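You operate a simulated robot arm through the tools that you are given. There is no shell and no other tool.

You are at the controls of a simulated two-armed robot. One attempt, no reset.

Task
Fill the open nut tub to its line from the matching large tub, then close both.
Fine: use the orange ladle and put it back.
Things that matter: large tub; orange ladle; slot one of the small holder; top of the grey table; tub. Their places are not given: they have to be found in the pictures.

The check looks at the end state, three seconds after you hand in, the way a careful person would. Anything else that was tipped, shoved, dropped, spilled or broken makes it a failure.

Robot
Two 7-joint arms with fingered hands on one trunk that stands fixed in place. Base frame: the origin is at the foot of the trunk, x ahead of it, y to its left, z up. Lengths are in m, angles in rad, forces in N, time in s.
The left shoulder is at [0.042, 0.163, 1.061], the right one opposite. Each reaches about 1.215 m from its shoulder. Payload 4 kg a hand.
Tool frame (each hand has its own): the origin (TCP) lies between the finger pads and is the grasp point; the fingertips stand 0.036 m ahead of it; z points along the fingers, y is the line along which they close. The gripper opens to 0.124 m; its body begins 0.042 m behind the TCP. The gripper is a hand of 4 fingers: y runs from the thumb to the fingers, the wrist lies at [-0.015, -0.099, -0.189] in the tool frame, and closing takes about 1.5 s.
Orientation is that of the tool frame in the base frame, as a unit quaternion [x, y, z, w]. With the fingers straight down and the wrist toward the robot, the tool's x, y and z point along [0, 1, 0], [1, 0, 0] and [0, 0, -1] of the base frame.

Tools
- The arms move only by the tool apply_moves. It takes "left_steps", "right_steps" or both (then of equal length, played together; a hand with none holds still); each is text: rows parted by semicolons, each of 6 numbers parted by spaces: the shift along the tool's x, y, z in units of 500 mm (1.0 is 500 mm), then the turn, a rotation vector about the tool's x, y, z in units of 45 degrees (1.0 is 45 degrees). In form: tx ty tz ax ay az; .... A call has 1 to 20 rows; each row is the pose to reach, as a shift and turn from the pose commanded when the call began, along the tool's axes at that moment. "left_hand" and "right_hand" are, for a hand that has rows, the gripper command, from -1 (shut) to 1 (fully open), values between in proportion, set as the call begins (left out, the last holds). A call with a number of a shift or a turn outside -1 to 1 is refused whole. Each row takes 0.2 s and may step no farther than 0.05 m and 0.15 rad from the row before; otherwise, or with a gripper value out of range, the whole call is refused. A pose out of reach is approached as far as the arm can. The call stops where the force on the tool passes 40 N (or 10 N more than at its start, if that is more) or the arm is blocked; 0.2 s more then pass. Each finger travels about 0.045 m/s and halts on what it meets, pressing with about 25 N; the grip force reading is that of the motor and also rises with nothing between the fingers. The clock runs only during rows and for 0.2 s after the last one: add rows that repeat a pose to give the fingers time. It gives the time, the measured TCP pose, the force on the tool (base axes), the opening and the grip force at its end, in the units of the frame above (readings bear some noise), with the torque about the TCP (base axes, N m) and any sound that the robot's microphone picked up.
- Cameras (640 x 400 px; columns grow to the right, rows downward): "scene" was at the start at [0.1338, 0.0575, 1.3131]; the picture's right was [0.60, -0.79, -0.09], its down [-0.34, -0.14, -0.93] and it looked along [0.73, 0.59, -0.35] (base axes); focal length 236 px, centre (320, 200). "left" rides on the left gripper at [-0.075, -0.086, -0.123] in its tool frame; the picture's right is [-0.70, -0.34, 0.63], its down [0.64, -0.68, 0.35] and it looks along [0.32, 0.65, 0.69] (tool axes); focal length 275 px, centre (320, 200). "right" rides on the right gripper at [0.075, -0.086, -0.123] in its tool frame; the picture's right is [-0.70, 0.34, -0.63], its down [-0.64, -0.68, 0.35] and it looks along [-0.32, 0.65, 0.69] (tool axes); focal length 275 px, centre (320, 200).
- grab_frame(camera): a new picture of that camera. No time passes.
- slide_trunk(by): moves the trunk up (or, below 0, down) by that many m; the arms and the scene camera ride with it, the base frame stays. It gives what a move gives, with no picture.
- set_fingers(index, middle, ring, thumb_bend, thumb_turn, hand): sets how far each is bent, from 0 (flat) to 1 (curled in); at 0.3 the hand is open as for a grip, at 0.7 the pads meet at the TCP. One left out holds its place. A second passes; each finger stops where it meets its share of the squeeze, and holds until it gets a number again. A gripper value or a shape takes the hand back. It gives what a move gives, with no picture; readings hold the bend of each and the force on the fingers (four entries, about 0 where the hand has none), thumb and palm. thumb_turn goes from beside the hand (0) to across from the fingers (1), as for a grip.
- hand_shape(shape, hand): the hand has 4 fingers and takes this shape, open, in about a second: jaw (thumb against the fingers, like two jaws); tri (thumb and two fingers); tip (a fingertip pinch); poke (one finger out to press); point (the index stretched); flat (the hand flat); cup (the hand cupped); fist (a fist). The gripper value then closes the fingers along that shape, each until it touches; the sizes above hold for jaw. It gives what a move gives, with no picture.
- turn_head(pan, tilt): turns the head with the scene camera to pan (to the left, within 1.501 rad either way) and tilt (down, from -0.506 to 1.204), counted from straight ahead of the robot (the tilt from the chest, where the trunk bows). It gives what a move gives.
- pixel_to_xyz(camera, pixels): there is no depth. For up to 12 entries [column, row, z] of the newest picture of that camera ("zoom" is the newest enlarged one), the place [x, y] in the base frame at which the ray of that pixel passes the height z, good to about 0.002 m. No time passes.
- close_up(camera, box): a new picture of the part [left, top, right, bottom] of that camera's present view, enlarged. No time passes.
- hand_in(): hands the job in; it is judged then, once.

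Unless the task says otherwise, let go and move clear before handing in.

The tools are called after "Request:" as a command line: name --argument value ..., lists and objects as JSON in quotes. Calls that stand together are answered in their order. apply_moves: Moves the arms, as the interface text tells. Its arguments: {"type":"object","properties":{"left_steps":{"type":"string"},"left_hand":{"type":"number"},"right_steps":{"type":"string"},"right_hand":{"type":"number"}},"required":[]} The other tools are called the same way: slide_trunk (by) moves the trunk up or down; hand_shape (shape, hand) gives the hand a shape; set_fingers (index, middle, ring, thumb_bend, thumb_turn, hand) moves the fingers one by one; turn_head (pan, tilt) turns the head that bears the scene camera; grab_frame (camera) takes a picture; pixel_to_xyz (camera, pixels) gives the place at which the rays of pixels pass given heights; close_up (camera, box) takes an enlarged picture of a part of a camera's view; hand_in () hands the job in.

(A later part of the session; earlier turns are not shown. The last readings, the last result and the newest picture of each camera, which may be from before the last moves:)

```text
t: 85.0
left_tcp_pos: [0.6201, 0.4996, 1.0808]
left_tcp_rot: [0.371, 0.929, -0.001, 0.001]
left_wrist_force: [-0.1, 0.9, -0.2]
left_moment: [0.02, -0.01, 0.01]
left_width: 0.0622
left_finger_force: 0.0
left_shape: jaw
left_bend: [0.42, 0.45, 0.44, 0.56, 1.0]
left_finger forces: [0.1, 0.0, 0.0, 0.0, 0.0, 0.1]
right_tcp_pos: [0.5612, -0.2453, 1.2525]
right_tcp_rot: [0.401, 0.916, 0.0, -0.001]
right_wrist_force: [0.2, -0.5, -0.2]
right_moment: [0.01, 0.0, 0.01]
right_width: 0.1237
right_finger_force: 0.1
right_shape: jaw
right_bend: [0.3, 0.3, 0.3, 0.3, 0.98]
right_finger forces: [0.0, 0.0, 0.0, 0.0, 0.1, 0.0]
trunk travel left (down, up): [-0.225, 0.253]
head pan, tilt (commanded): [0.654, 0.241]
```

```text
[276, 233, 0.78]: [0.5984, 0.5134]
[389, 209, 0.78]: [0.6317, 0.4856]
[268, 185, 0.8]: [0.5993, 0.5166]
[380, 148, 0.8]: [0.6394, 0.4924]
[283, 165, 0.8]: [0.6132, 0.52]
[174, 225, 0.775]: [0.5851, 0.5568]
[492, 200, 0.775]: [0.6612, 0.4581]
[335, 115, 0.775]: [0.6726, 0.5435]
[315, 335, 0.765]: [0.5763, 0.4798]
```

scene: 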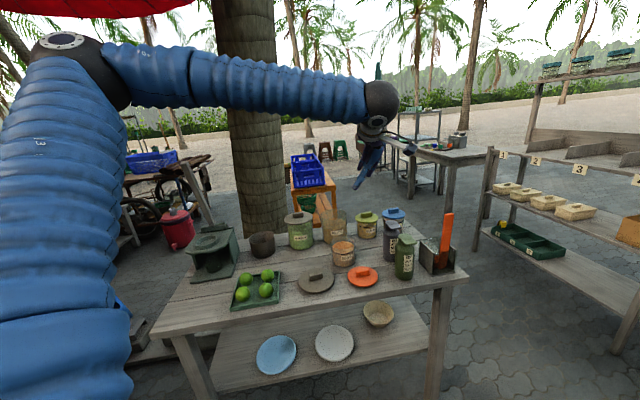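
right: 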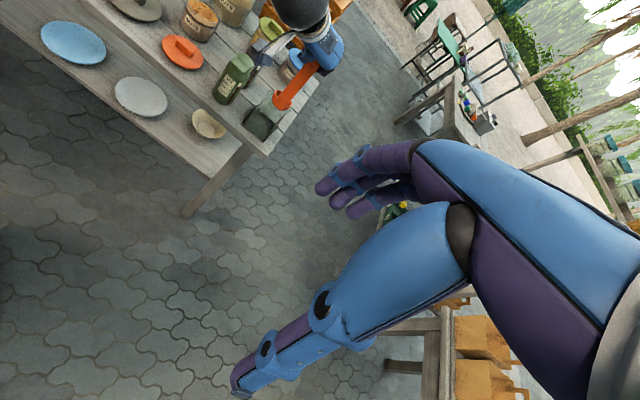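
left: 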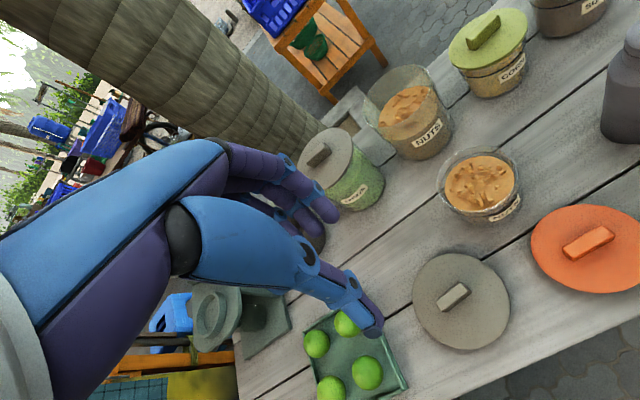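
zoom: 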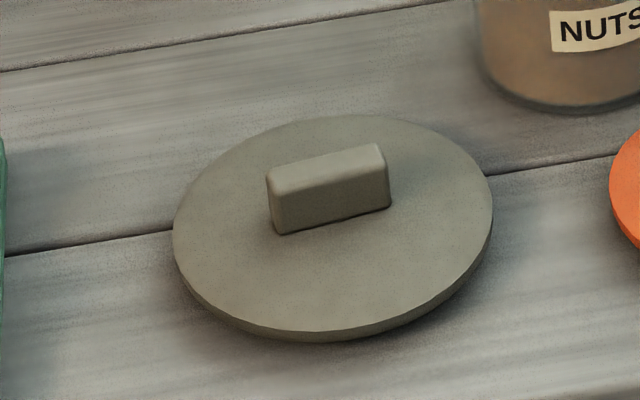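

The lid's handle is centred at ≈(0.622,0.503), long axis ≈−38.5°. I yaw +5°, centre, and descend to the earlier gripping height (z≈0.82).

Request:
apply_moves --left_steps "0.0018 0.0076 0.06 0 0 -0.111; 0.0018 0.0076 0.15 0 0 -0.111; 0.0018 0.0076 0.24 0 0 -0.111; 0.0018 0.0076 0.33 0 0 -0.111; 0.0018 0.0076 0.42 0 0 -0.111; 0.0018 0.0076 0.48 0 0 -0.111; 0.0018 0.0076 0.515 0 0 -0.111; 0.0018 0.0076 0.521 0 0 -0.111" --left_hand 0.0

Request:
close_up --camera "left" --box '[240, 150, 480, 390]'

Request:
close_up --camera "scene" --box '[280, 220, 360, 300]'

```text
t: 86.8
left_tcp_pos: [0.6203, 0.5025, 0.8189]
left_tcp_rot: [0.33, 0.944, -0.002, 0.001]
left_wrist_force: [0.0, -0.1, 0.0]
left_moment: [0.02, 0.02, 0.03]
left_width: 0.0624
left_finger_force: 0.1
left_shape: jaw
left_bend: [0.42, 0.46, 0.44, 0.56, 1.0]
left_finger forces: [0.1, 0.0, 0.0, 0.1, 0.1, 0.0]
right_tcp_pos: [0.5604, -0.2446, 1.2545]
right_tcp_rot: [0.401, 0.916, 0.0, 0.001]
right_wrist_force: [0.9, -0.3, -0.1]
right_moment: [0.01, -0.01, 0.02]
right_width: 0.124
right_finger_force: 0.1
right_shape: jaw
right_bend: [0.3, 0.3, 0.3, 0.3, 0.98]
right_finger forces: [0.0, 0.1, 0.0, 0.1, 0.1, 0.0]
trunk travel left (down, up): [-0.225, 0.253]
head pan, tilt (commanded): [0.654, 0.241]
```

```text
1.67 times, centred on (360, 270) of left
```

zoom: 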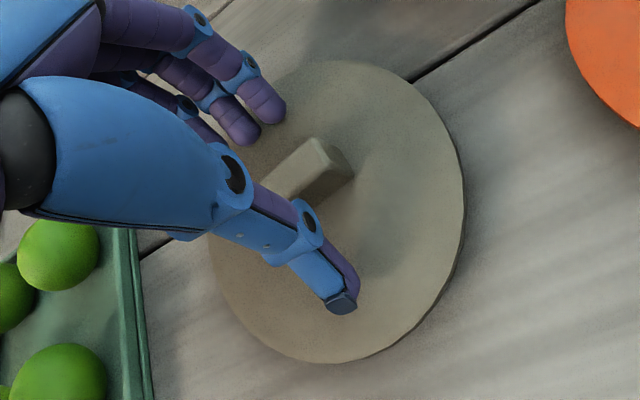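

```text
5.00 times, centred on (320, 260) of scene
```

zoom: 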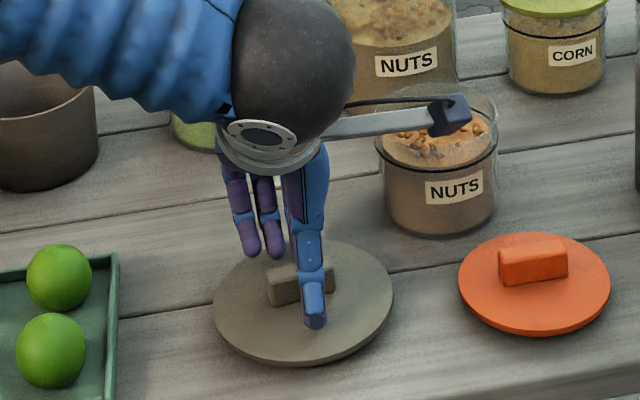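

The thumb and fingers straddle the lid's handle. I close the grip and lift slightly.

Request:
apply_moves --left_steps "0 0 0 0 0 0; 0 0 0 0 0 0; 0 0 0 0 0 0; 0 0 0 0 0 0; 0 0 0 0 0 0; 0 0 -0.02 0 0 0; 0 0 -0.04 0 0 0; 0 0 -0.06 0 0 0; 0 0 -0.08 0 0 0" --left_hand -1

Request:
close_up --camera "left" --box '[240, 150, 480, 390]'

Request:
close_up --camera "scene" --box '[280, 210, 360, 300]'

```text
t: 88.8
left_tcp_pos: [0.6224, 0.5025, 0.8593]
left_tcp_rot: [0.331, 0.944, -0.001, 0.001]
left_wrist_force: [1.0, 1.0, -0.8]
left_moment: [0.0, -0.03, -0.05]
left_width: 0.0126
left_finger_force: 24.6
left_shape: jaw
left_bend: [0.61, 0.63, 0.64, 0.67, 1.0]
left_finger forces: [16.2, 7.4, 3.3, 0.0, 27.2, 0.0]
right_tcp_pos: [0.5605, -0.2451, 1.2541]
right_tcp_rot: [0.401, 0.916, 0.0, 0.0]
right_wrist_force: [0.8, 0.1, 0.1]
right_moment: [-0.02, -0.02, -0.01]
right_width: 0.1237
right_finger_force: 0.2
right_shape: jaw
right_bend: [0.3, 0.3, 0.3, 0.3, 0.98]
right_finger forces: [0.0, 0.0, 0.0, 0.1, 0.1, 0.1]
trunk travel left (down, up): [-0.225, 0.253]
head pan, tilt (commanded): [0.654, 0.241]
```

```text
1.67 times, centred on (360, 270) of left
```

zoom: 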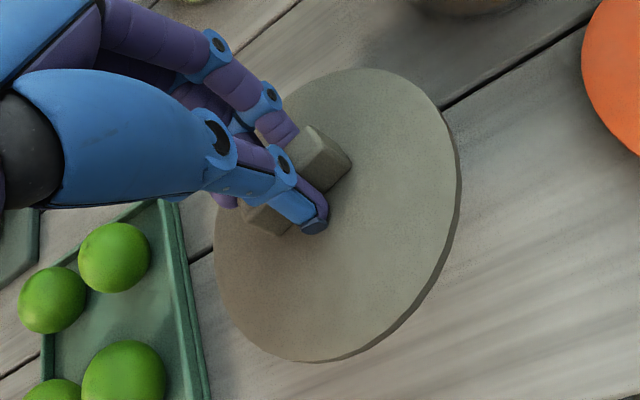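

```text
4.44 times, centred on (320, 255) of scene
```

zoom: 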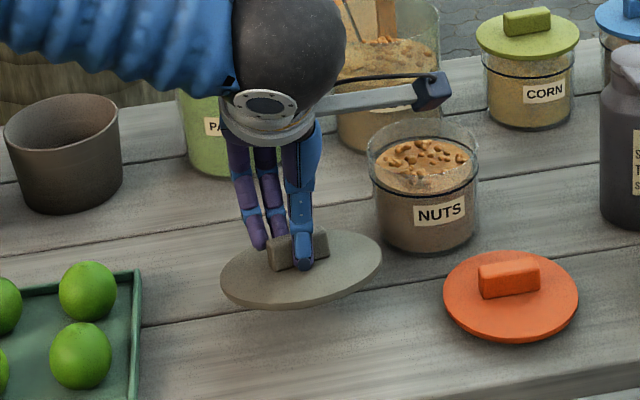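

The lid is held securely but drooping ≈6° on its left side. I raise it, carry it over the large NUTS tub, yaw back 5° and roll 6° to level it.

Request:
apply_moves --left_steps "0 0 -0.08 0 0 0; 0 0 -0.16 0 0 0; 0 0 -0.24 0 0 0; 0 0 -0.32 0 0 0; -0.0374 0.0625 -0.32 0 0.017 0.014; -0.0749 0.1249 -0.32 0 0.033 0.028; -0.1123 0.1874 -0.32 0 0.05 0.042; -0.1497 0.2498 -0.32 0 0.067 0.055; -0.1871 0.3123 -0.32 0 0.083 0.07; -0.2246 0.3747 -0.32 0 0.1 0.083; -0.262 0.4372 -0.32 0 0.117 0.097; -0.2994 0.4996 -0.32 0 0.133 0.111; -0.2994 0.4996 -0.32 0 0.133 0.111"

Request:
grab_frame --camera "left"

Request:
close_up --camera "scene" --box '[295, 150, 385, 260]'

Request:
grab_frame --camera "right"

```text
t: 91.6
left_tcp_pos: [0.8931, 0.6049, 1.0204]
left_tcp_rot: [0.37, 0.928, 0.016, -0.048]
left_wrist_force: [-0.8, -0.3, -0.2]
left_moment: [0.02, 0.0, -0.01]
left_width: 0.0126
left_finger_force: 24.9
left_shape: jaw
left_bend: [0.61, 0.63, 0.64, 0.67, 1.0]
left_finger forces: [16.0, 7.3, 3.4, 0.0, 27.1, 0.0]
right_tcp_pos: [0.56, -0.244, 1.2552]
right_tcp_rot: [0.401, 0.916, 0.0, 0.0]
right_wrist_force: [-0.3, -0.1, 0.4]
right_moment: [0.0, 0.0, -0.04]
right_width: 0.1235
right_finger_force: 0.0
right_shape: jaw
right_bend: [0.3, 0.3, 0.3, 0.3, 0.98]
right_finger forces: [0.1, 0.1, 0.1, 0.1, 0.0, 0.0]
trunk travel left (down, up): [-0.225, 0.253]
head pan, tilt (commanded): [0.654, 0.241]
```

```text
taken
```

left: 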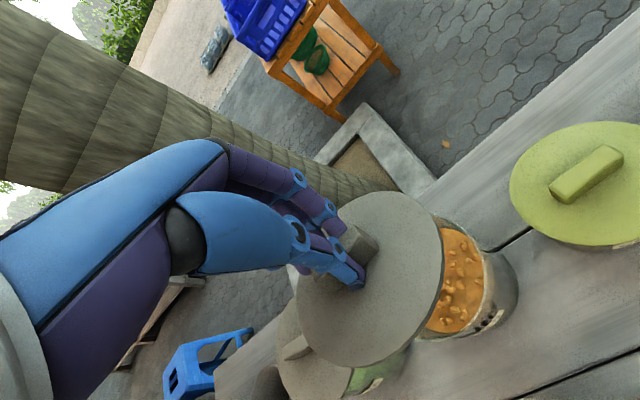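

```text
3.64 times, centred on (340, 205) of scene
```

zoom: 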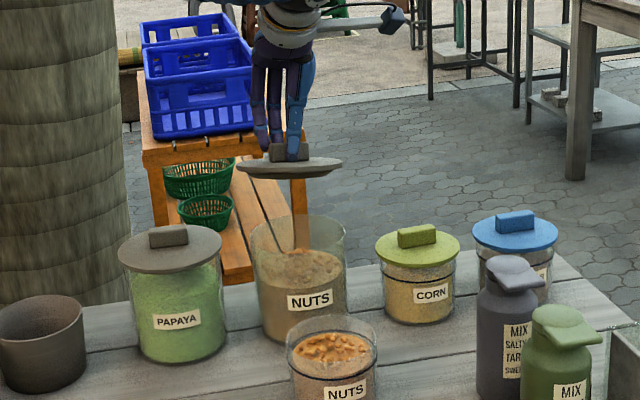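

```text
taken
```

right: 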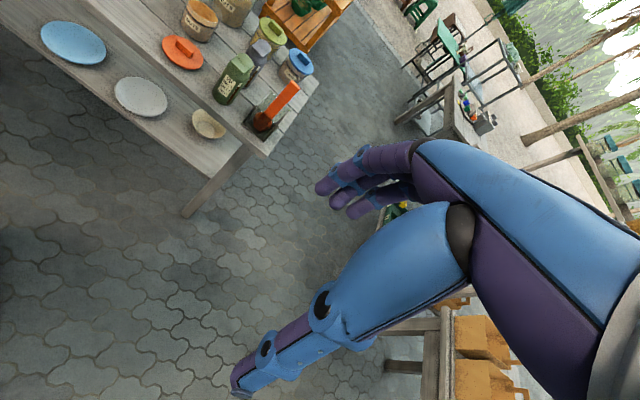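

The lid is nearly level in roll but its near edge looks raised (~7°). I pitch the hand to level it and then measure.

Request:
apply_moves --left_steps "0 0 0 -0.052 0.015 0; 0 0 0 -0.104 0.03 0; 0 0 0 -0.156 0.044 0; 0 0 0 -0.156 0.044 0"

Request:
close_up --camera "scene" --box '[310, 180, 360, 220]'

Request:
close_up --camera "scene" --box '[305, 170, 365, 250]'

Request:
close_up --camera "left" --box '[270, 160, 530, 390]'

```text
t: 92.6
left_tcp_pos: [0.894, 0.606, 1.0199]
left_tcp_rot: [0.372, 0.924, 0.079, -0.042]
left_wrist_force: [0.2, -0.9, -0.2]
left_moment: [0.0, 0.01, 0.01]
left_width: 0.0125
left_finger_force: 25.1
left_shape: jaw
left_bend: [0.61, 0.63, 0.64, 0.67, 1.0]
left_finger forces: [15.9, 7.3, 3.4, 0.0, 27.6, 0.1]
right_tcp_pos: [0.5624, -0.2438, 1.2532]
right_tcp_rot: [0.401, 0.916, 0.0, 0.0]
right_wrist_force: [-0.4, 0.1, 0.7]
right_moment: [0.01, -0.02, -0.05]
right_width: 0.1237
right_finger_force: 0.1
right_shape: jaw
right_bend: [0.3, 0.3, 0.3, 0.3, 0.98]
right_finger forces: [0.0, 0.0, 0.0, 0.0, 0.0, 0.1]
trunk travel left (down, up): [-0.225, 0.253]
head pan, tilt (commanded): [0.654, 0.241]
```

```text
10.00 times, centred on (335, 200) of scene
```

zoom: 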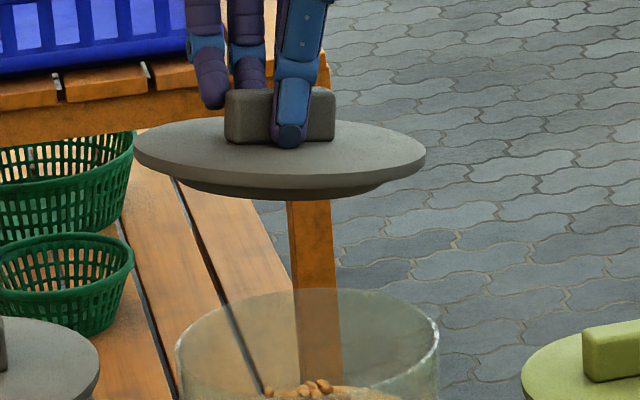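

```text
5.00 times, centred on (335, 210) of scene
```

zoom: 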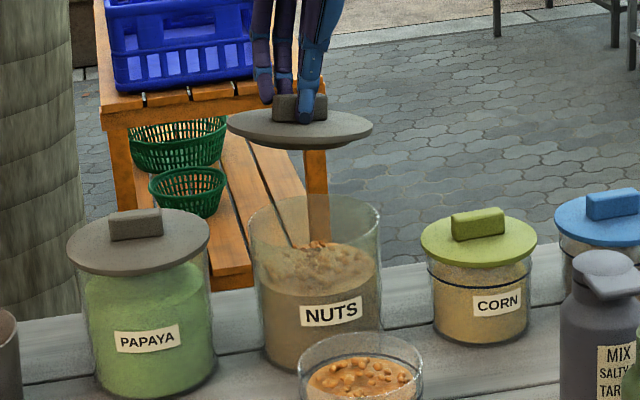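

```text
1.74 times, centred on (400, 275) of left
```

zoom: 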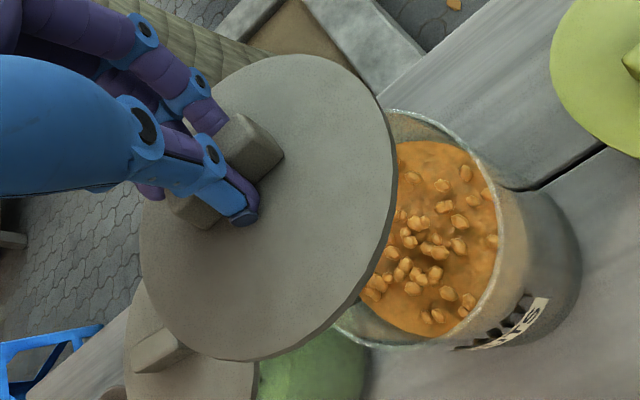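

The lid has a plug underneath, so it needs accurate leveling: comparing with its seated look (slope −4.5°, ratio 0.42→24°), I still need ≈6° more pitch and ≈5° roll back.

Request:
apply_moves --left_steps "0 0 0 -0.045 -0.037 0; 0 0 0 -0.09 -0.073 0; 0 0 0 -0.135 -0.11 0; 0 0 0 -0.135 -0.11 0"

Request:
close_up --camera "scene" --box '[310, 180, 360, 220]'

Request:
close_up --camera "left" --box '[270, 160, 530, 390]'

```text
t: 93.6
left_tcp_pos: [0.8952, 0.6048, 1.0196]
left_tcp_rot: [0.377, 0.919, 0.112, 0.018]
left_wrist_force: [0.1, 0.4, -0.4]
left_moment: [0.01, 0.02, -0.01]
left_width: 0.0123
left_finger_force: 25.0
left_shape: jaw
left_bend: [0.61, 0.63, 0.64, 0.67, 1.0]
left_finger forces: [15.8, 7.3, 3.4, 0.0, 27.5, 0.0]
right_tcp_pos: [0.5616, -0.2444, 1.253]
right_tcp_rot: [0.401, 0.916, 0.001, 0.0]
right_wrist_force: [0.0, 0.1, 0.2]
right_moment: [-0.01, 0.02, -0.03]
right_width: 0.1234
right_finger_force: 0.1
right_shape: jaw
right_bend: [0.3, 0.3, 0.3, 0.3, 0.98]
right_finger forces: [0.1, 0.1, 0.0, 0.0, 0.0, 0.1]
trunk travel left (down, up): [-0.225, 0.253]
head pan, tilt (commanded): [0.654, 0.241]
```

```text
10.00 times, centred on (335, 200) of scene
```

zoom: 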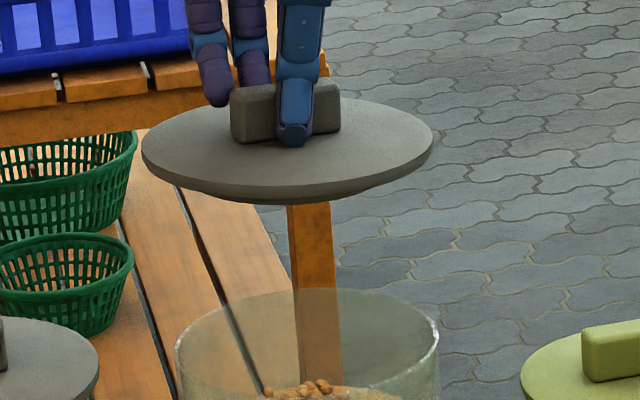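

```text
1.74 times, centred on (400, 275) of left
```

zoom: 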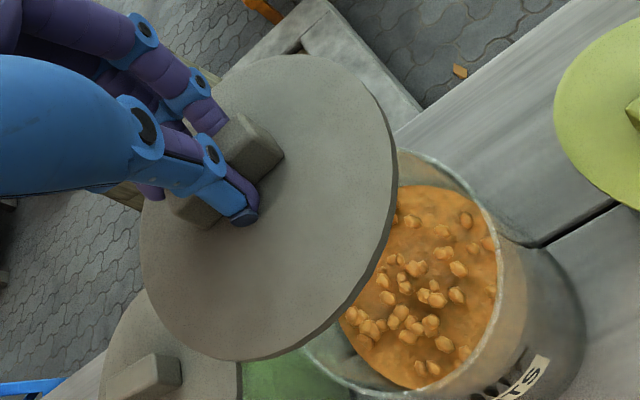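

The lid now matches its seated attitude (slope −4.5°, ratio 0.30). I locate the lid centre from both cameras versus the tub's mouth.

Request:
pixel_to_xyz --camera "zoom" --pixels '[[268, 207, 0.96], [268, 207, 0.98], [268, 207, 1.0]]'

Request:
close_up --camera "scene" --box '[305, 180, 365, 240]'

```text
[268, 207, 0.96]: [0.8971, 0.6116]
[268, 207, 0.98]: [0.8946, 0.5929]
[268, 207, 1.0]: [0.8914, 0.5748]
```

```text
6.67 times, centred on (335, 210) of scene
```

zoom: 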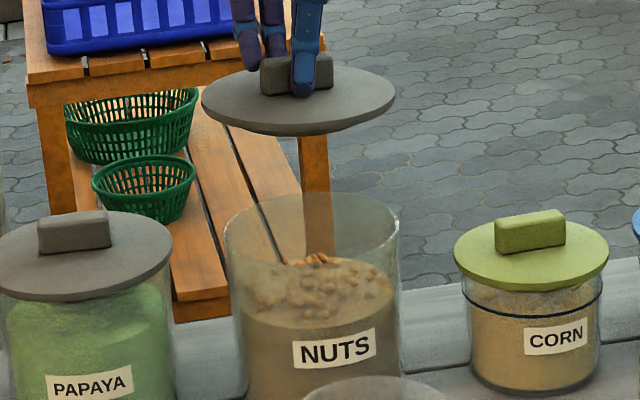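

Request:
pixel_to_xyz --camera "zoom" --pixels '[[298.5, 95, 0.96], [298.5, 95, 0.98], [298.5, 95, 1.0], [201, 103, 0.975], [396, 88, 0.975], [298, 65, 0.975], [298, 125, 0.975], [224, 230, 0.887], [400, 228, 0.887], [312, 192, 0.887], [312, 265, 0.887]]'

```text
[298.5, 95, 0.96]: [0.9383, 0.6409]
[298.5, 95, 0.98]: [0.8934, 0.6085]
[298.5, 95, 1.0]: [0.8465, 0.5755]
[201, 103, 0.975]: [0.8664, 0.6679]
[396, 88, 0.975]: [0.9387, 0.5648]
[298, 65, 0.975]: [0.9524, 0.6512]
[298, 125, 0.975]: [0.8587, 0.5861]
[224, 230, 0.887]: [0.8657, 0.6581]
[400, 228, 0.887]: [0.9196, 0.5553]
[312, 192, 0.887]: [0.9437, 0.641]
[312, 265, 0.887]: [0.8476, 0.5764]
```

The lid centre estimates to ≈(0.8985,0.610), the tub mouth ≈(0.892,0.605). I shift accordingly and lower to about 2 cm above the rim to compare them directly.

Request:
apply_moves --left_steps "-0.0009 -0.01 0.0257 0 0 0; -0.0017 -0.0199 0.0514 0 0 0; -0.0026 -0.0299 0.0771 0 0 0; -0.0034 -0.0398 0.1028 0 0 0; -0.0034 -0.0398 0.1028 0 0 0"

Request:
close_up --camera "scene" --box '[310, 190, 360, 240]'

Request:
close_up --camera "left" --box '[270, 160, 530, 390]'

```text
t: 94.8
left_tcp_pos: [0.8883, 0.5992, 0.9661]
left_tcp_rot: [0.377, 0.919, 0.112, 0.017]
left_wrist_force: [-0.3, 0.4, -0.6]
left_moment: [-0.01, 0.01, -0.01]
left_width: 0.0126
left_finger_force: 24.9
left_shape: jaw
left_bend: [0.61, 0.63, 0.64, 0.67, 1.0]
left_finger forces: [15.8, 7.3, 3.4, 0.0, 27.7, 0.1]
right_tcp_pos: [0.5615, -0.2447, 1.2531]
right_tcp_rot: [0.401, 0.916, 0.001, 0.0]
right_wrist_force: [-0.9, -0.2, 0.2]
right_moment: [0.01, -0.01, 0.03]
right_width: 0.1237
right_finger_force: 0.1
right_shape: jaw
right_bend: [0.3, 0.3, 0.3, 0.3, 0.98]
right_finger forces: [0.1, 0.0, 0.1, 0.1, 0.1, 0.1]
trunk travel left (down, up): [-0.225, 0.253]
head pan, tilt (commanded): [0.654, 0.241]
```

```text
8.00 times, centred on (335, 215) of scene
```

zoom: 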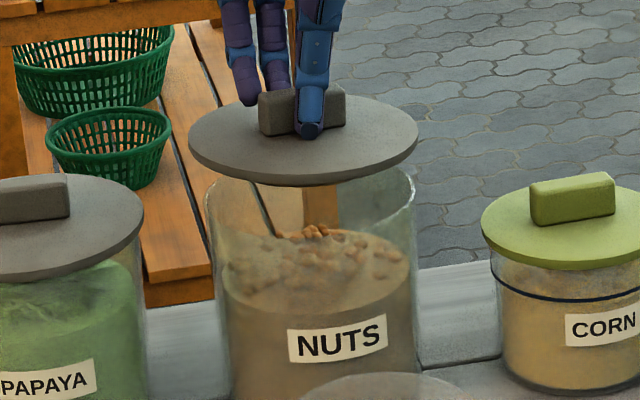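

```text
1.74 times, centred on (400, 275) of left
```

zoom: 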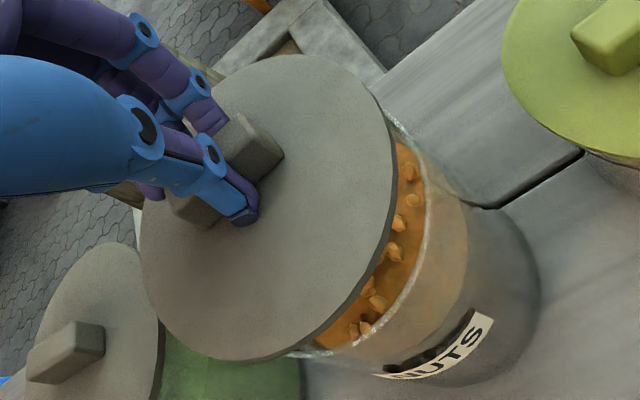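

Lateral alignment agrees within ~1 mm with where the lid originally sat. I lower another 1.8 cm and compare again.

Request:
apply_moves --left_steps "-0.0009 -0.004 0.0175 0 0 0; -0.0018 -0.0079 0.035 0 0 0; -0.0018 -0.0079 0.035 0 0 0"

Request:
close_up --camera "scene" --box '[315, 195, 355, 235]'

Request:
close_up --camera "left" --box '[270, 160, 530, 390]'

```text
t: 95.6
left_tcp_pos: [0.8881, 0.6006, 0.9464]
left_tcp_rot: [0.377, 0.919, 0.111, 0.018]
left_wrist_force: [-0.8, -0.4, -0.1]
left_moment: [-0.01, 0.03, -0.03]
left_width: 0.0124
left_finger_force: 24.4
left_shape: jaw
left_bend: [0.61, 0.63, 0.64, 0.67, 1.0]
left_finger forces: [15.8, 7.2, 3.5, 0.0, 27.8, 0.1]
right_tcp_pos: [0.5605, -0.2454, 1.2531]
right_tcp_rot: [0.401, 0.916, 0.0, 0.0]
right_wrist_force: [0.0, 0.4, -0.8]
right_moment: [-0.03, 0.0, -0.03]
right_width: 0.1238
right_finger_force: 0.2
right_shape: jaw
right_bend: [0.3, 0.3, 0.3, 0.3, 0.98]
right_finger forces: [0.0, 0.1, 0.0, 0.0, 0.1, 0.0]
trunk travel left (down, up): [-0.225, 0.253]
head pan, tilt (commanded): [0.654, 0.241]
```

```text
10.00 times, centred on (335, 215) of scene
```

zoom: 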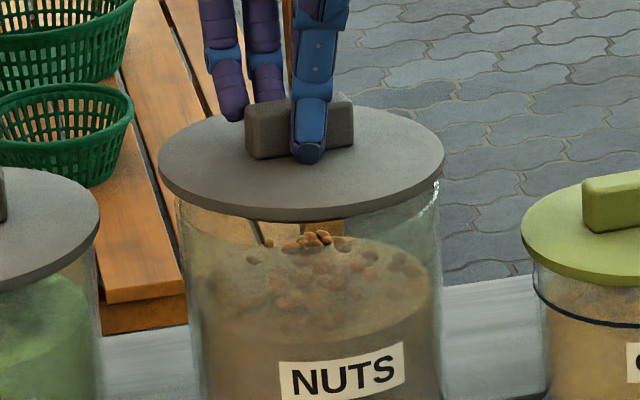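

```text
1.74 times, centred on (400, 275) of left
```

zoom: 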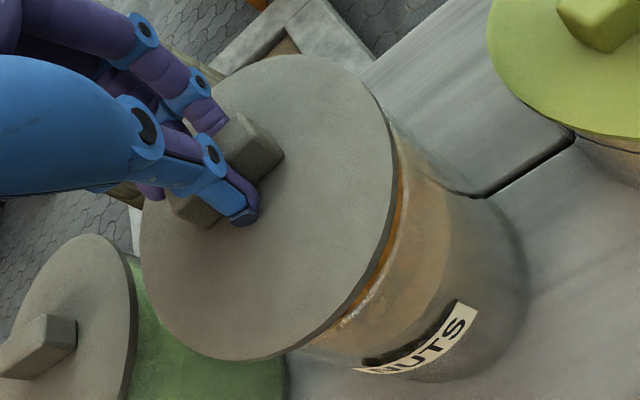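

The lid sits over the tub as originally (lid/tub centre offset 0.65 px vs 0.75 px before; height prediction matches). I lower it onto the rim in small steps.

Request:
apply_moves --left_steps "-0.0002 -0.0011 0.0047 0 0 0; -0.0004 -0.0022 0.0094 0 0 0; -0.0006 -0.0033 0.0141 0 0 0; -0.0008 -0.0044 0.0188 0 0 0"

Request:
close_up --camera "scene" --box '[315, 195, 355, 235]'

```text
t: 96.6
left_tcp_pos: [0.8871, 0.601, 0.9371]
left_tcp_rot: [0.378, 0.919, 0.113, 0.017]
left_wrist_force: [0.1, 0.1, 0.0]
left_moment: [-0.02, 0.01, 0.04]
left_width: 0.0124
left_finger_force: 24.9
left_shape: jaw
left_bend: [0.61, 0.63, 0.64, 0.67, 1.0]
left_finger forces: [15.7, 7.3, 3.5, 0.1, 27.9, 0.0]
right_tcp_pos: [0.5611, -0.2438, 1.2532]
right_tcp_rot: [0.401, 0.916, -0.001, -0.001]
right_wrist_force: [0.6, 0.7, 0.4]
right_moment: [-0.06, 0.03, 0.0]
right_width: 0.1236
right_finger_force: 0.1
right_shape: jaw
right_bend: [0.3, 0.3, 0.3, 0.3, 0.98]
right_finger forces: [0.0, 0.0, 0.1, 0.0, 0.0, 0.0]
trunk travel left (down, up): [-0.225, 0.253]
head pan, tilt (commanded): [0.654, 0.241]
```

```text
10.00 times, centred on (335, 215) of scene
```

zoom: 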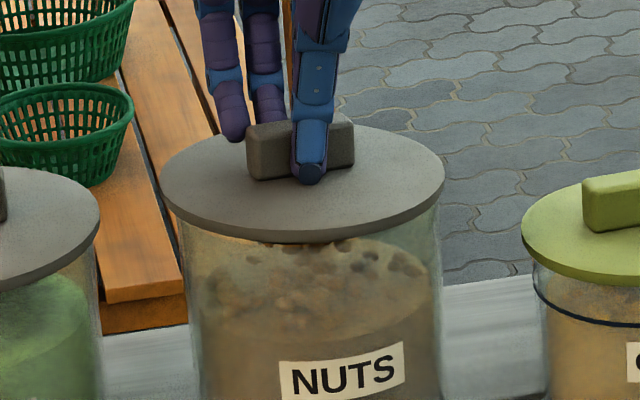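

No contact yet; the lid's outline nearly matches its original seat but is tilted ~4° (near-left edge high). I correct the tilt slightly.

Request:
apply_moves --left_steps "0.001 -0.002 -0.003 -0.03 -0.02 0; 0.002 -0.004 -0.005 -0.06 -0.04 0; 0.004 -0.006 -0.006 -0.09 -0.06 0; 0.004 -0.006 -0.006 -0.09 -0.06 0"

Request:
close_up --camera "scene" --box '[315, 195, 355, 235]'

Request:
close_up --camera "left" --box '[270, 160, 530, 390]'

```text
t: 97.6
left_tcp_pos: [0.884, 0.5985, 0.9392]
left_tcp_rot: [0.379, 0.914, 0.134, 0.052]
left_wrist_force: [-0.1, 0.3, 0.2]
left_moment: [-0.05, -0.01, 0.02]
left_width: 0.0125
left_finger_force: 24.9
left_shape: jaw
left_bend: [0.61, 0.63, 0.64, 0.67, 1.0]
left_finger forces: [15.8, 7.2, 3.4, 0.0, 27.9, 0.0]
right_tcp_pos: [0.5611, -0.2448, 1.2518]
right_tcp_rot: [0.401, 0.916, 0.0, 0.0]
right_wrist_force: [0.0, 0.5, 0.6]
right_moment: [-0.01, 0.02, -0.03]
right_width: 0.1236
right_finger_force: 0.0
right_shape: jaw
right_bend: [0.3, 0.3, 0.3, 0.3, 0.98]
right_finger forces: [0.0, 0.1, 0.0, 0.1, 0.0, 0.0]
trunk travel left (down, up): [-0.225, 0.253]
head pan, tilt (commanded): [0.654, 0.241]
```

```text
10.00 times, centred on (335, 215) of scene
```

zoom: 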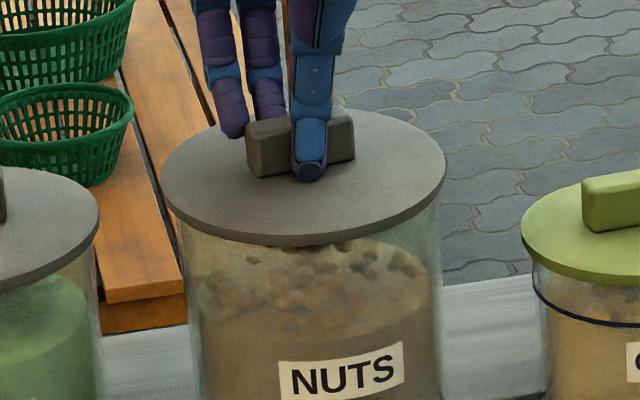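

```text
1.74 times, centred on (400, 275) of left
```

zoom: 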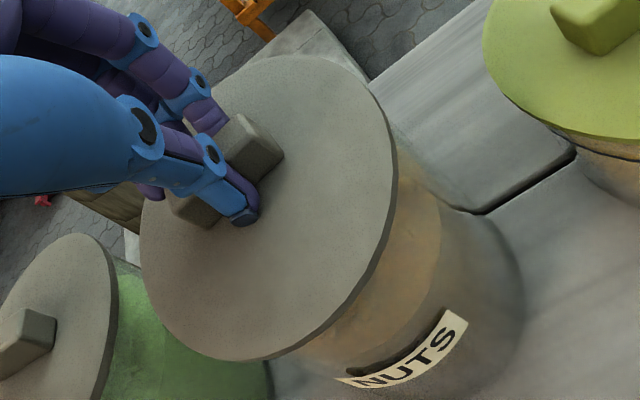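

The lid now matches its original level and outline. I lower it the last few millimetres until contact.

Request:
apply_moves --left_steps "0 -0.0011 0.0038 0 0 0; 0 -0.0023 0.0077 0 0 0; -0.0001 -0.0034 0.0115 0 0 0; -0.0001 -0.0034 0.0115 0 0 0"

Request:
close_up --camera "scene" --box '[315, 195, 355, 235]'

```text
t: 98.6
left_tcp_pos: [0.884, 0.5994, 0.9344]
left_tcp_rot: [0.379, 0.914, 0.136, 0.054]
left_wrist_force: [3.1, 1.0, 4.3]
left_moment: [-0.14, -0.04, -0.03]
left_width: 0.0114
left_finger_force: 25.1
left_shape: jaw
left_bend: [0.61, 0.63, 0.64, 0.68, 1.0]
left_finger forces: [17.4, 8.3, 4.0, 0.0, 32.9, 0.0]
right_tcp_pos: [0.561, -0.2451, 1.2545]
right_tcp_rot: [0.401, 0.916, 0.0, 0.0]
right_wrist_force: [-0.1, 0.4, 0.5]
right_moment: [-0.02, -0.03, 0.01]
right_width: 0.1235
right_finger_force: 0.0
right_shape: jaw
right_bend: [0.3, 0.3, 0.3, 0.3, 0.98]
right_finger forces: [0.1, 0.0, 0.0, 0.1, 0.0, 0.0]
trunk travel left (down, up): [-0.225, 0.253]
head pan, tilt (commanded): [0.654, 0.241]
heard: snap
```

```text
10.00 times, centred on (335, 215) of scene
```

zoom: 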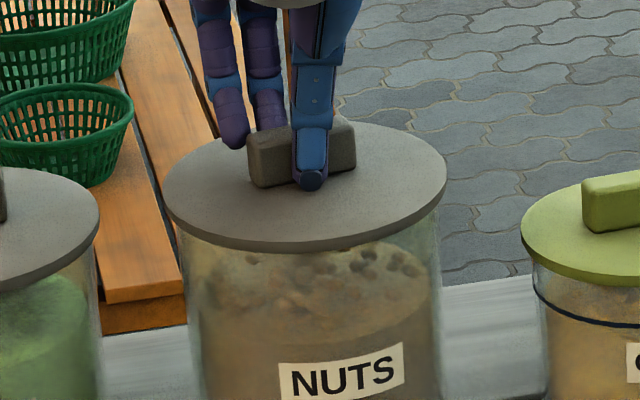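

A snap was heard, and the lid's outline matches its original seat (centre 333.4,213.2 vs 333.6,212.9), so the large tub is closed. I release and rise.

Request:
apply_moves --left_steps "0 0 0 0 0 0; 0 0 0 0 0 0; 0 0 0 0 0 0; 0 0 0 0 0 0; 0 0 0 0 0 0; 0 0 -0.02 0 0 0; 0 0 -0.06 0 0 0; 0 0 -0.12 0 0 0; 0 0 -0.2 0 0 0; 0 0 -0.28 0 0 0" --left_hand 0.1

Request:
close_up --camera "scene" --box '[295, 180, 385, 280]'

Request:
close_up --camera "scene" --box '[315, 195, 355, 235]'

Request:
grab_frame --camera "left"

```text
t: 100.8
left_tcp_pos: [0.8559, 0.5711, 1.0691]
left_tcp_rot: [0.379, 0.914, 0.135, 0.052]
left_wrist_force: [-0.7, -0.2, 0.4]
left_moment: [0.01, -0.02, 0.01]
left_width: 0.0679
left_finger_force: 0.1
left_shape: jaw
left_bend: [0.4, 0.44, 0.42, 0.54, 1.0]
left_finger forces: [0.0, 0.0, 0.1, 0.1, 0.0, 0.1]
right_tcp_pos: [0.5609, -0.2457, 1.2542]
right_tcp_rot: [0.401, 0.916, 0.002, 0.001]
right_wrist_force: [-0.6, 0.0, -0.5]
right_moment: [-0.02, -0.03, 0.0]
right_width: 0.1237
right_finger_force: 0.1
right_shape: jaw
right_bend: [0.3, 0.3, 0.3, 0.3, 0.98]
right_finger forces: [0.0, 0.1, 0.0, 0.0, 0.0, 0.0]
trunk travel left (down, up): [-0.225, 0.253]
head pan, tilt (commanded): [0.654, 0.241]
```

```text
4.00 times, centred on (340, 230) of scene
```

zoom: 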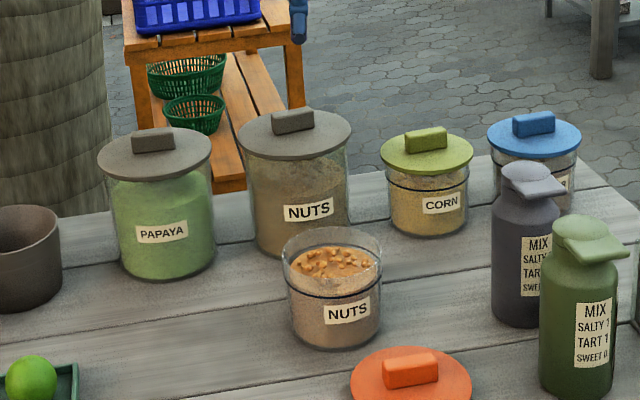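

```text
10.00 times, centred on (335, 215) of scene
```

zoom: 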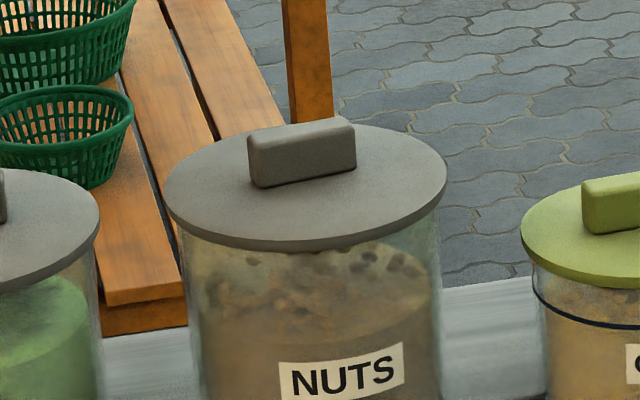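

```text
taken
```

left: 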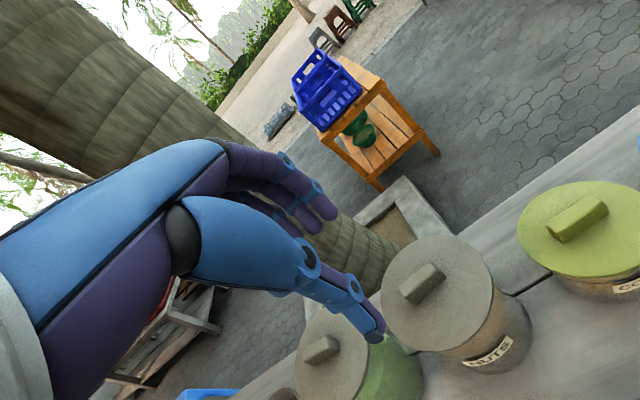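

The large tub's lid is well seated. Now the orange lid: I move the hand (upright again) above it with a narrower opening.

Request:
apply_moves --left_steps "-0.0119 -0.0679 -0.0058 0.0528 -0.0006 -0.0049; -0.0237 -0.1357 -0.0115 0.1056 -0.0013 -0.0097; -0.0356 -0.2036 -0.0173 0.1584 -0.0019 -0.0146; -0.0474 -0.2714 -0.0231 0.2111 -0.0026 -0.0194; -0.0593 -0.3393 -0.0289 0.2639 -0.0032 -0.0243; -0.0711 -0.4071 -0.0346 0.3167 -0.0039 -0.0291; -0.083 -0.475 -0.0404 0.3695 -0.0045 -0.034; -0.083 -0.475 -0.0404 0.3695 -0.0045 -0.034" --left_hand -0.2

Request:
grab_frame --camera "left"

Request:
close_up --camera "left" --box '[380, 200, 560, 380]'

```text
t: 102.6
left_tcp_pos: [0.7207, 0.3767, 1.0182]
left_tcp_rot: [0.37, 0.929, 0.0, -0.001]
left_wrist_force: [-0.3, -0.6, 1.1]
left_moment: [0.0, -0.02, 0.0]
left_width: 0.0499
left_finger_force: 0.2
left_shape: jaw
left_bend: [0.46, 0.5, 0.48, 0.59, 1.0]
left_finger forces: [0.1, 0.0, 0.1, 0.0, 0.0, 0.1]
right_tcp_pos: [0.5619, -0.2435, 1.2539]
right_tcp_rot: [0.401, 0.916, 0.0, 0.0]
right_wrist_force: [-0.7, 0.6, 0.1]
right_moment: [-0.04, 0.03, 0.02]
right_width: 0.1239
right_finger_force: 0.0
right_shape: jaw
right_bend: [0.3, 0.3, 0.3, 0.3, 0.98]
right_finger forces: [0.1, 0.0, 0.0, 0.0, 0.1, 0.0]
trunk travel left (down, up): [-0.225, 0.253]
head pan, tilt (commanded): [0.654, 0.241]
```

```text
taken
```

left: 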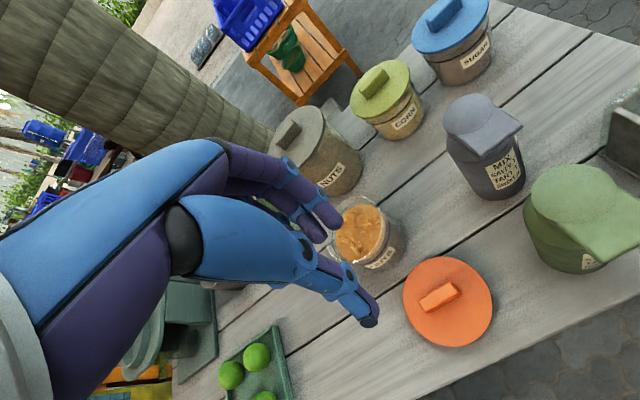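

```text
2.22 times, centred on (470, 290) of left
```

zoom: 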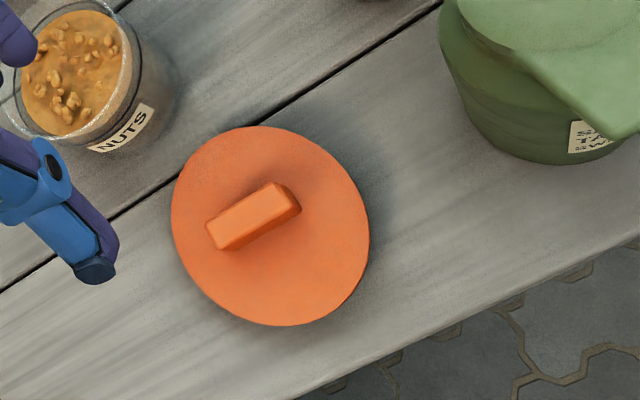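

Request:
pixel_to_xyz --camera "zoom" --pixels '[[249, 214, 0.795], [249, 214, 0.785], [207, 223, 0.795], [272, 183, 0.795], [222, 247, 0.795], [291, 203, 0.795], [172, 220, 0.77], [369, 240, 0.77], [265, 126, 0.77], [290, 325, 0.77]]'

Request:
close_up --camera "scene" --box '[340, 255, 390, 300]'

```text
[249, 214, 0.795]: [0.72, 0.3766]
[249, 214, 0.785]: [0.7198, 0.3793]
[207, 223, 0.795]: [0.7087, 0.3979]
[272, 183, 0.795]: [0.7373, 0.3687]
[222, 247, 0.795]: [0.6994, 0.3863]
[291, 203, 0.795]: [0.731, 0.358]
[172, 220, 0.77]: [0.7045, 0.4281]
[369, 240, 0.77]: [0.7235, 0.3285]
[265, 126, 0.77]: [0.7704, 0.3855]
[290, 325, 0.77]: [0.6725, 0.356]
```

```text
8.89 times, centred on (365, 278) of scene
```

zoom: 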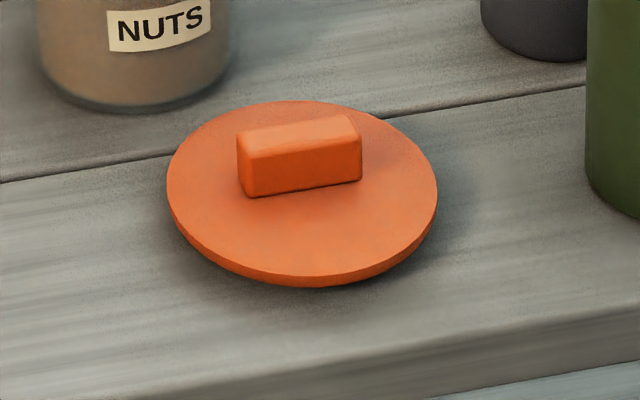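

Request:
pixel_to_xyz --camera "zoom" --pixels '[[247, 197, 0.775], [360, 181, 0.775], [240, 152, 0.795], [357, 135, 0.795], [253, 132, 0.795], [345, 117, 0.795], [167, 180, 0.772], [437, 185, 0.772], [310, 100, 0.772], [302, 278, 0.772]]'

```text
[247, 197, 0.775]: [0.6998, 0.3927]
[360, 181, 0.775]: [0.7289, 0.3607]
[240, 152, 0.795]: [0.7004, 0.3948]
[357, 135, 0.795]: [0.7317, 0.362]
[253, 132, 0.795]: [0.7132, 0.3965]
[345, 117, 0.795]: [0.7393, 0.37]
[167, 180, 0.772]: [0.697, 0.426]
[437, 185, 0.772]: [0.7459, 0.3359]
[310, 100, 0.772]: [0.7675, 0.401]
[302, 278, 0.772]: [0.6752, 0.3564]
```

The orange lid's handle centre is ≈(0.720,0.379), axis ≈−45°. I descend partway first to check clearance to the small tub.

Request:
apply_moves --left_steps "0.0042 0.0024 0.08 0 0 0.033; 0.0042 0.0024 0.16 0 0 0.033; 0.0042 0.0024 0.24 0 0 0.033; 0.0042 0.0024 0.3 0 0 0.033" --left_hand -0.2

Request:
close_up --camera "left" --box '[240, 150, 480, 390]'

Request:
close_up --camera "scene" --box '[315, 215, 405, 305]'

Request:
close_up --camera "right" --box '[130, 0, 250, 90]'

```text
t: 103.6
left_tcp_pos: [0.7203, 0.3793, 0.8673]
left_tcp_rot: [0.382, 0.924, 0.001, 0.001]
left_wrist_force: [-0.5, 0.6, -0.7]
left_moment: [0.03, 0.03, 0.0]
left_width: 0.0497
left_finger_force: 0.1
left_shape: jaw
left_bend: [0.46, 0.5, 0.48, 0.59, 1.0]
left_finger forces: [0.1, 0.0, 0.0, 0.0, 0.1, 0.0]
right_tcp_pos: [0.5613, -0.2445, 1.2532]
right_tcp_rot: [0.401, 0.916, 0.001, -0.001]
right_wrist_force: [-1.0, -0.1, -0.3]
right_moment: [0.0, -0.02, -0.03]
right_width: 0.1238
right_finger_force: 0.1
right_shape: jaw
right_bend: [0.3, 0.3, 0.3, 0.3, 0.98]
right_finger forces: [0.0, 0.1, 0.0, 0.0, 0.1, 0.0]
trunk travel left (down, up): [-0.225, 0.253]
head pan, tilt (commanded): [0.654, 0.241]
```

```text
1.67 times, centred on (360, 270) of left
```

zoom: 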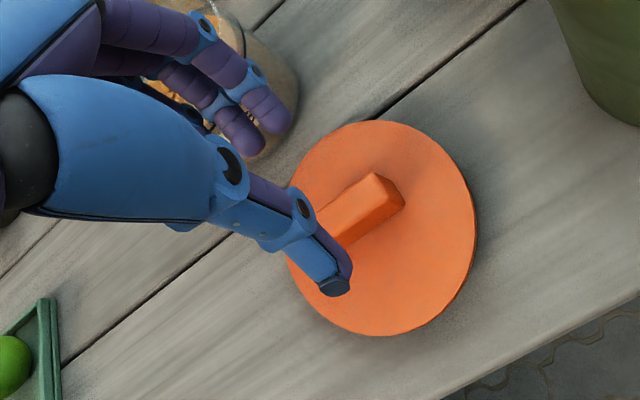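

```text
4.44 times, centred on (360, 260) of scene
```

zoom: 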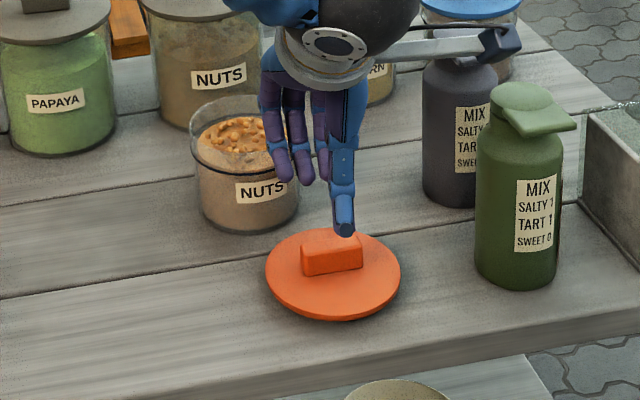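

```text
4.44 times, centred on (190, 45) of right
```

zoom: 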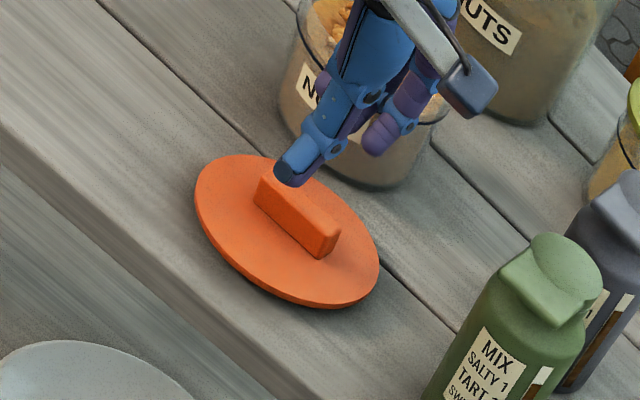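

Clearance to the small tub is about 2 cm. I continue down to gripping height.

Request:
apply_moves --left_steps "0 0 0.04 0 0 0; 0 0 0.08 0 0 0; 0 0 0.102 0 0 0; 0 0 0.102 0 0 0"

Request:
close_up --camera "left" --box '[240, 150, 480, 390]'

Request:
close_up --camera "scene" --box '[330, 240, 390, 300]'

```text
t: 104.6
left_tcp_pos: [0.7201, 0.3787, 0.817]
left_tcp_rot: [0.383, 0.924, 0.0, 0.001]
left_wrist_force: [-0.3, -0.8, -0.6]
left_moment: [0.02, 0.0, -0.02]
left_width: 0.0498
left_finger_force: 0.0
left_shape: jaw
left_bend: [0.46, 0.5, 0.49, 0.59, 1.0]
left_finger forces: [0.0, 0.1, 0.8, 0.1, 0.0, 0.1]
right_tcp_pos: [0.5599, -0.2447, 1.2538]
right_tcp_rot: [0.401, 0.916, -0.001, 0.0]
right_wrist_force: [-0.6, -0.2, 0.7]
right_moment: [-0.05, -0.01, 0.0]
right_width: 0.1237
right_finger_force: 0.0
right_shape: jaw
right_bend: [0.3, 0.3, 0.3, 0.3, 0.98]
right_finger forces: [0.0, 0.0, 0.0, 0.0, 0.1, 0.1]
trunk travel left (down, up): [-0.225, 0.253]
head pan, tilt (commanded): [0.654, 0.241]
```

```text
1.67 times, centred on (360, 270) of left
```

zoom: 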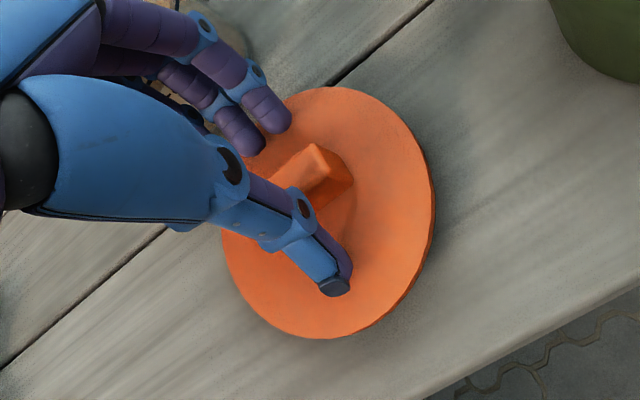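

```text
6.67 times, centred on (360, 270) of scene
```

zoom: 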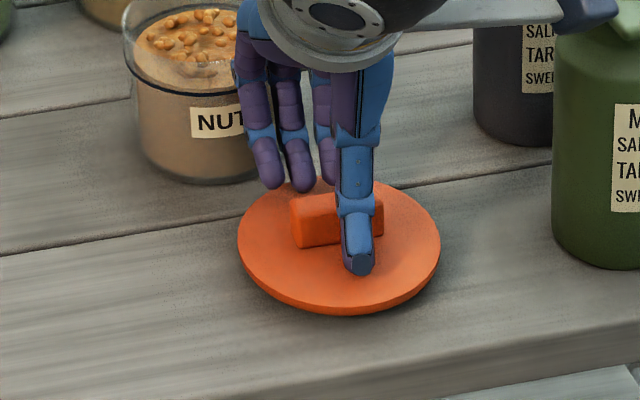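

The ring finger reads 0.8 N, so something is lightly touched. I look closely from the right and scene cameras before closing.

Request:
close_up --camera "right" --box '[160, 10, 220, 70]'

Request:
close_up --camera "scene" --box '[340, 240, 370, 275]'

Request:
close_up --camera "left" --box '[290, 150, 400, 270]'

```text
6.67 times, centred on (190, 40) of right
```

zoom: 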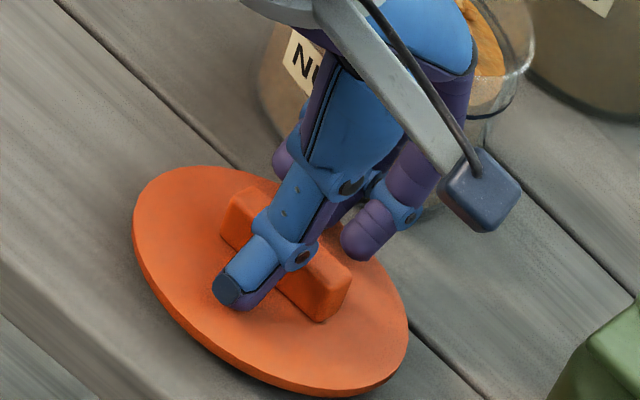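

```text
11.43 times, centred on (355, 258) of scene
```

zoom: 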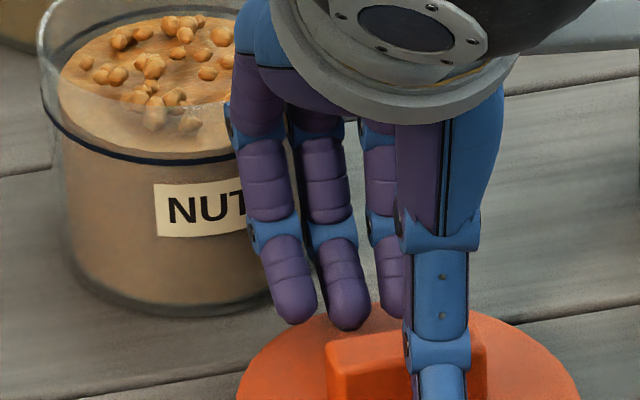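

```text
3.33 times, centred on (345, 210) of left
```

zoom: 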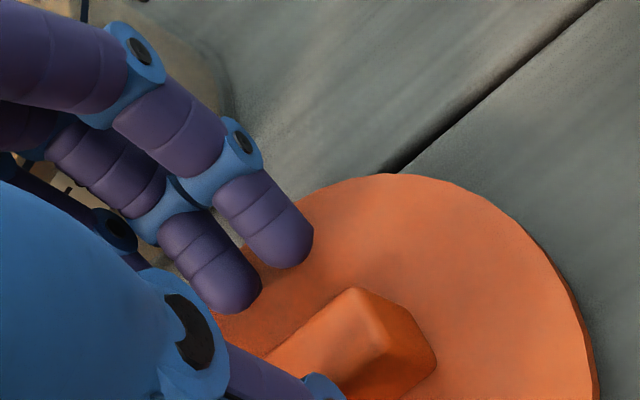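

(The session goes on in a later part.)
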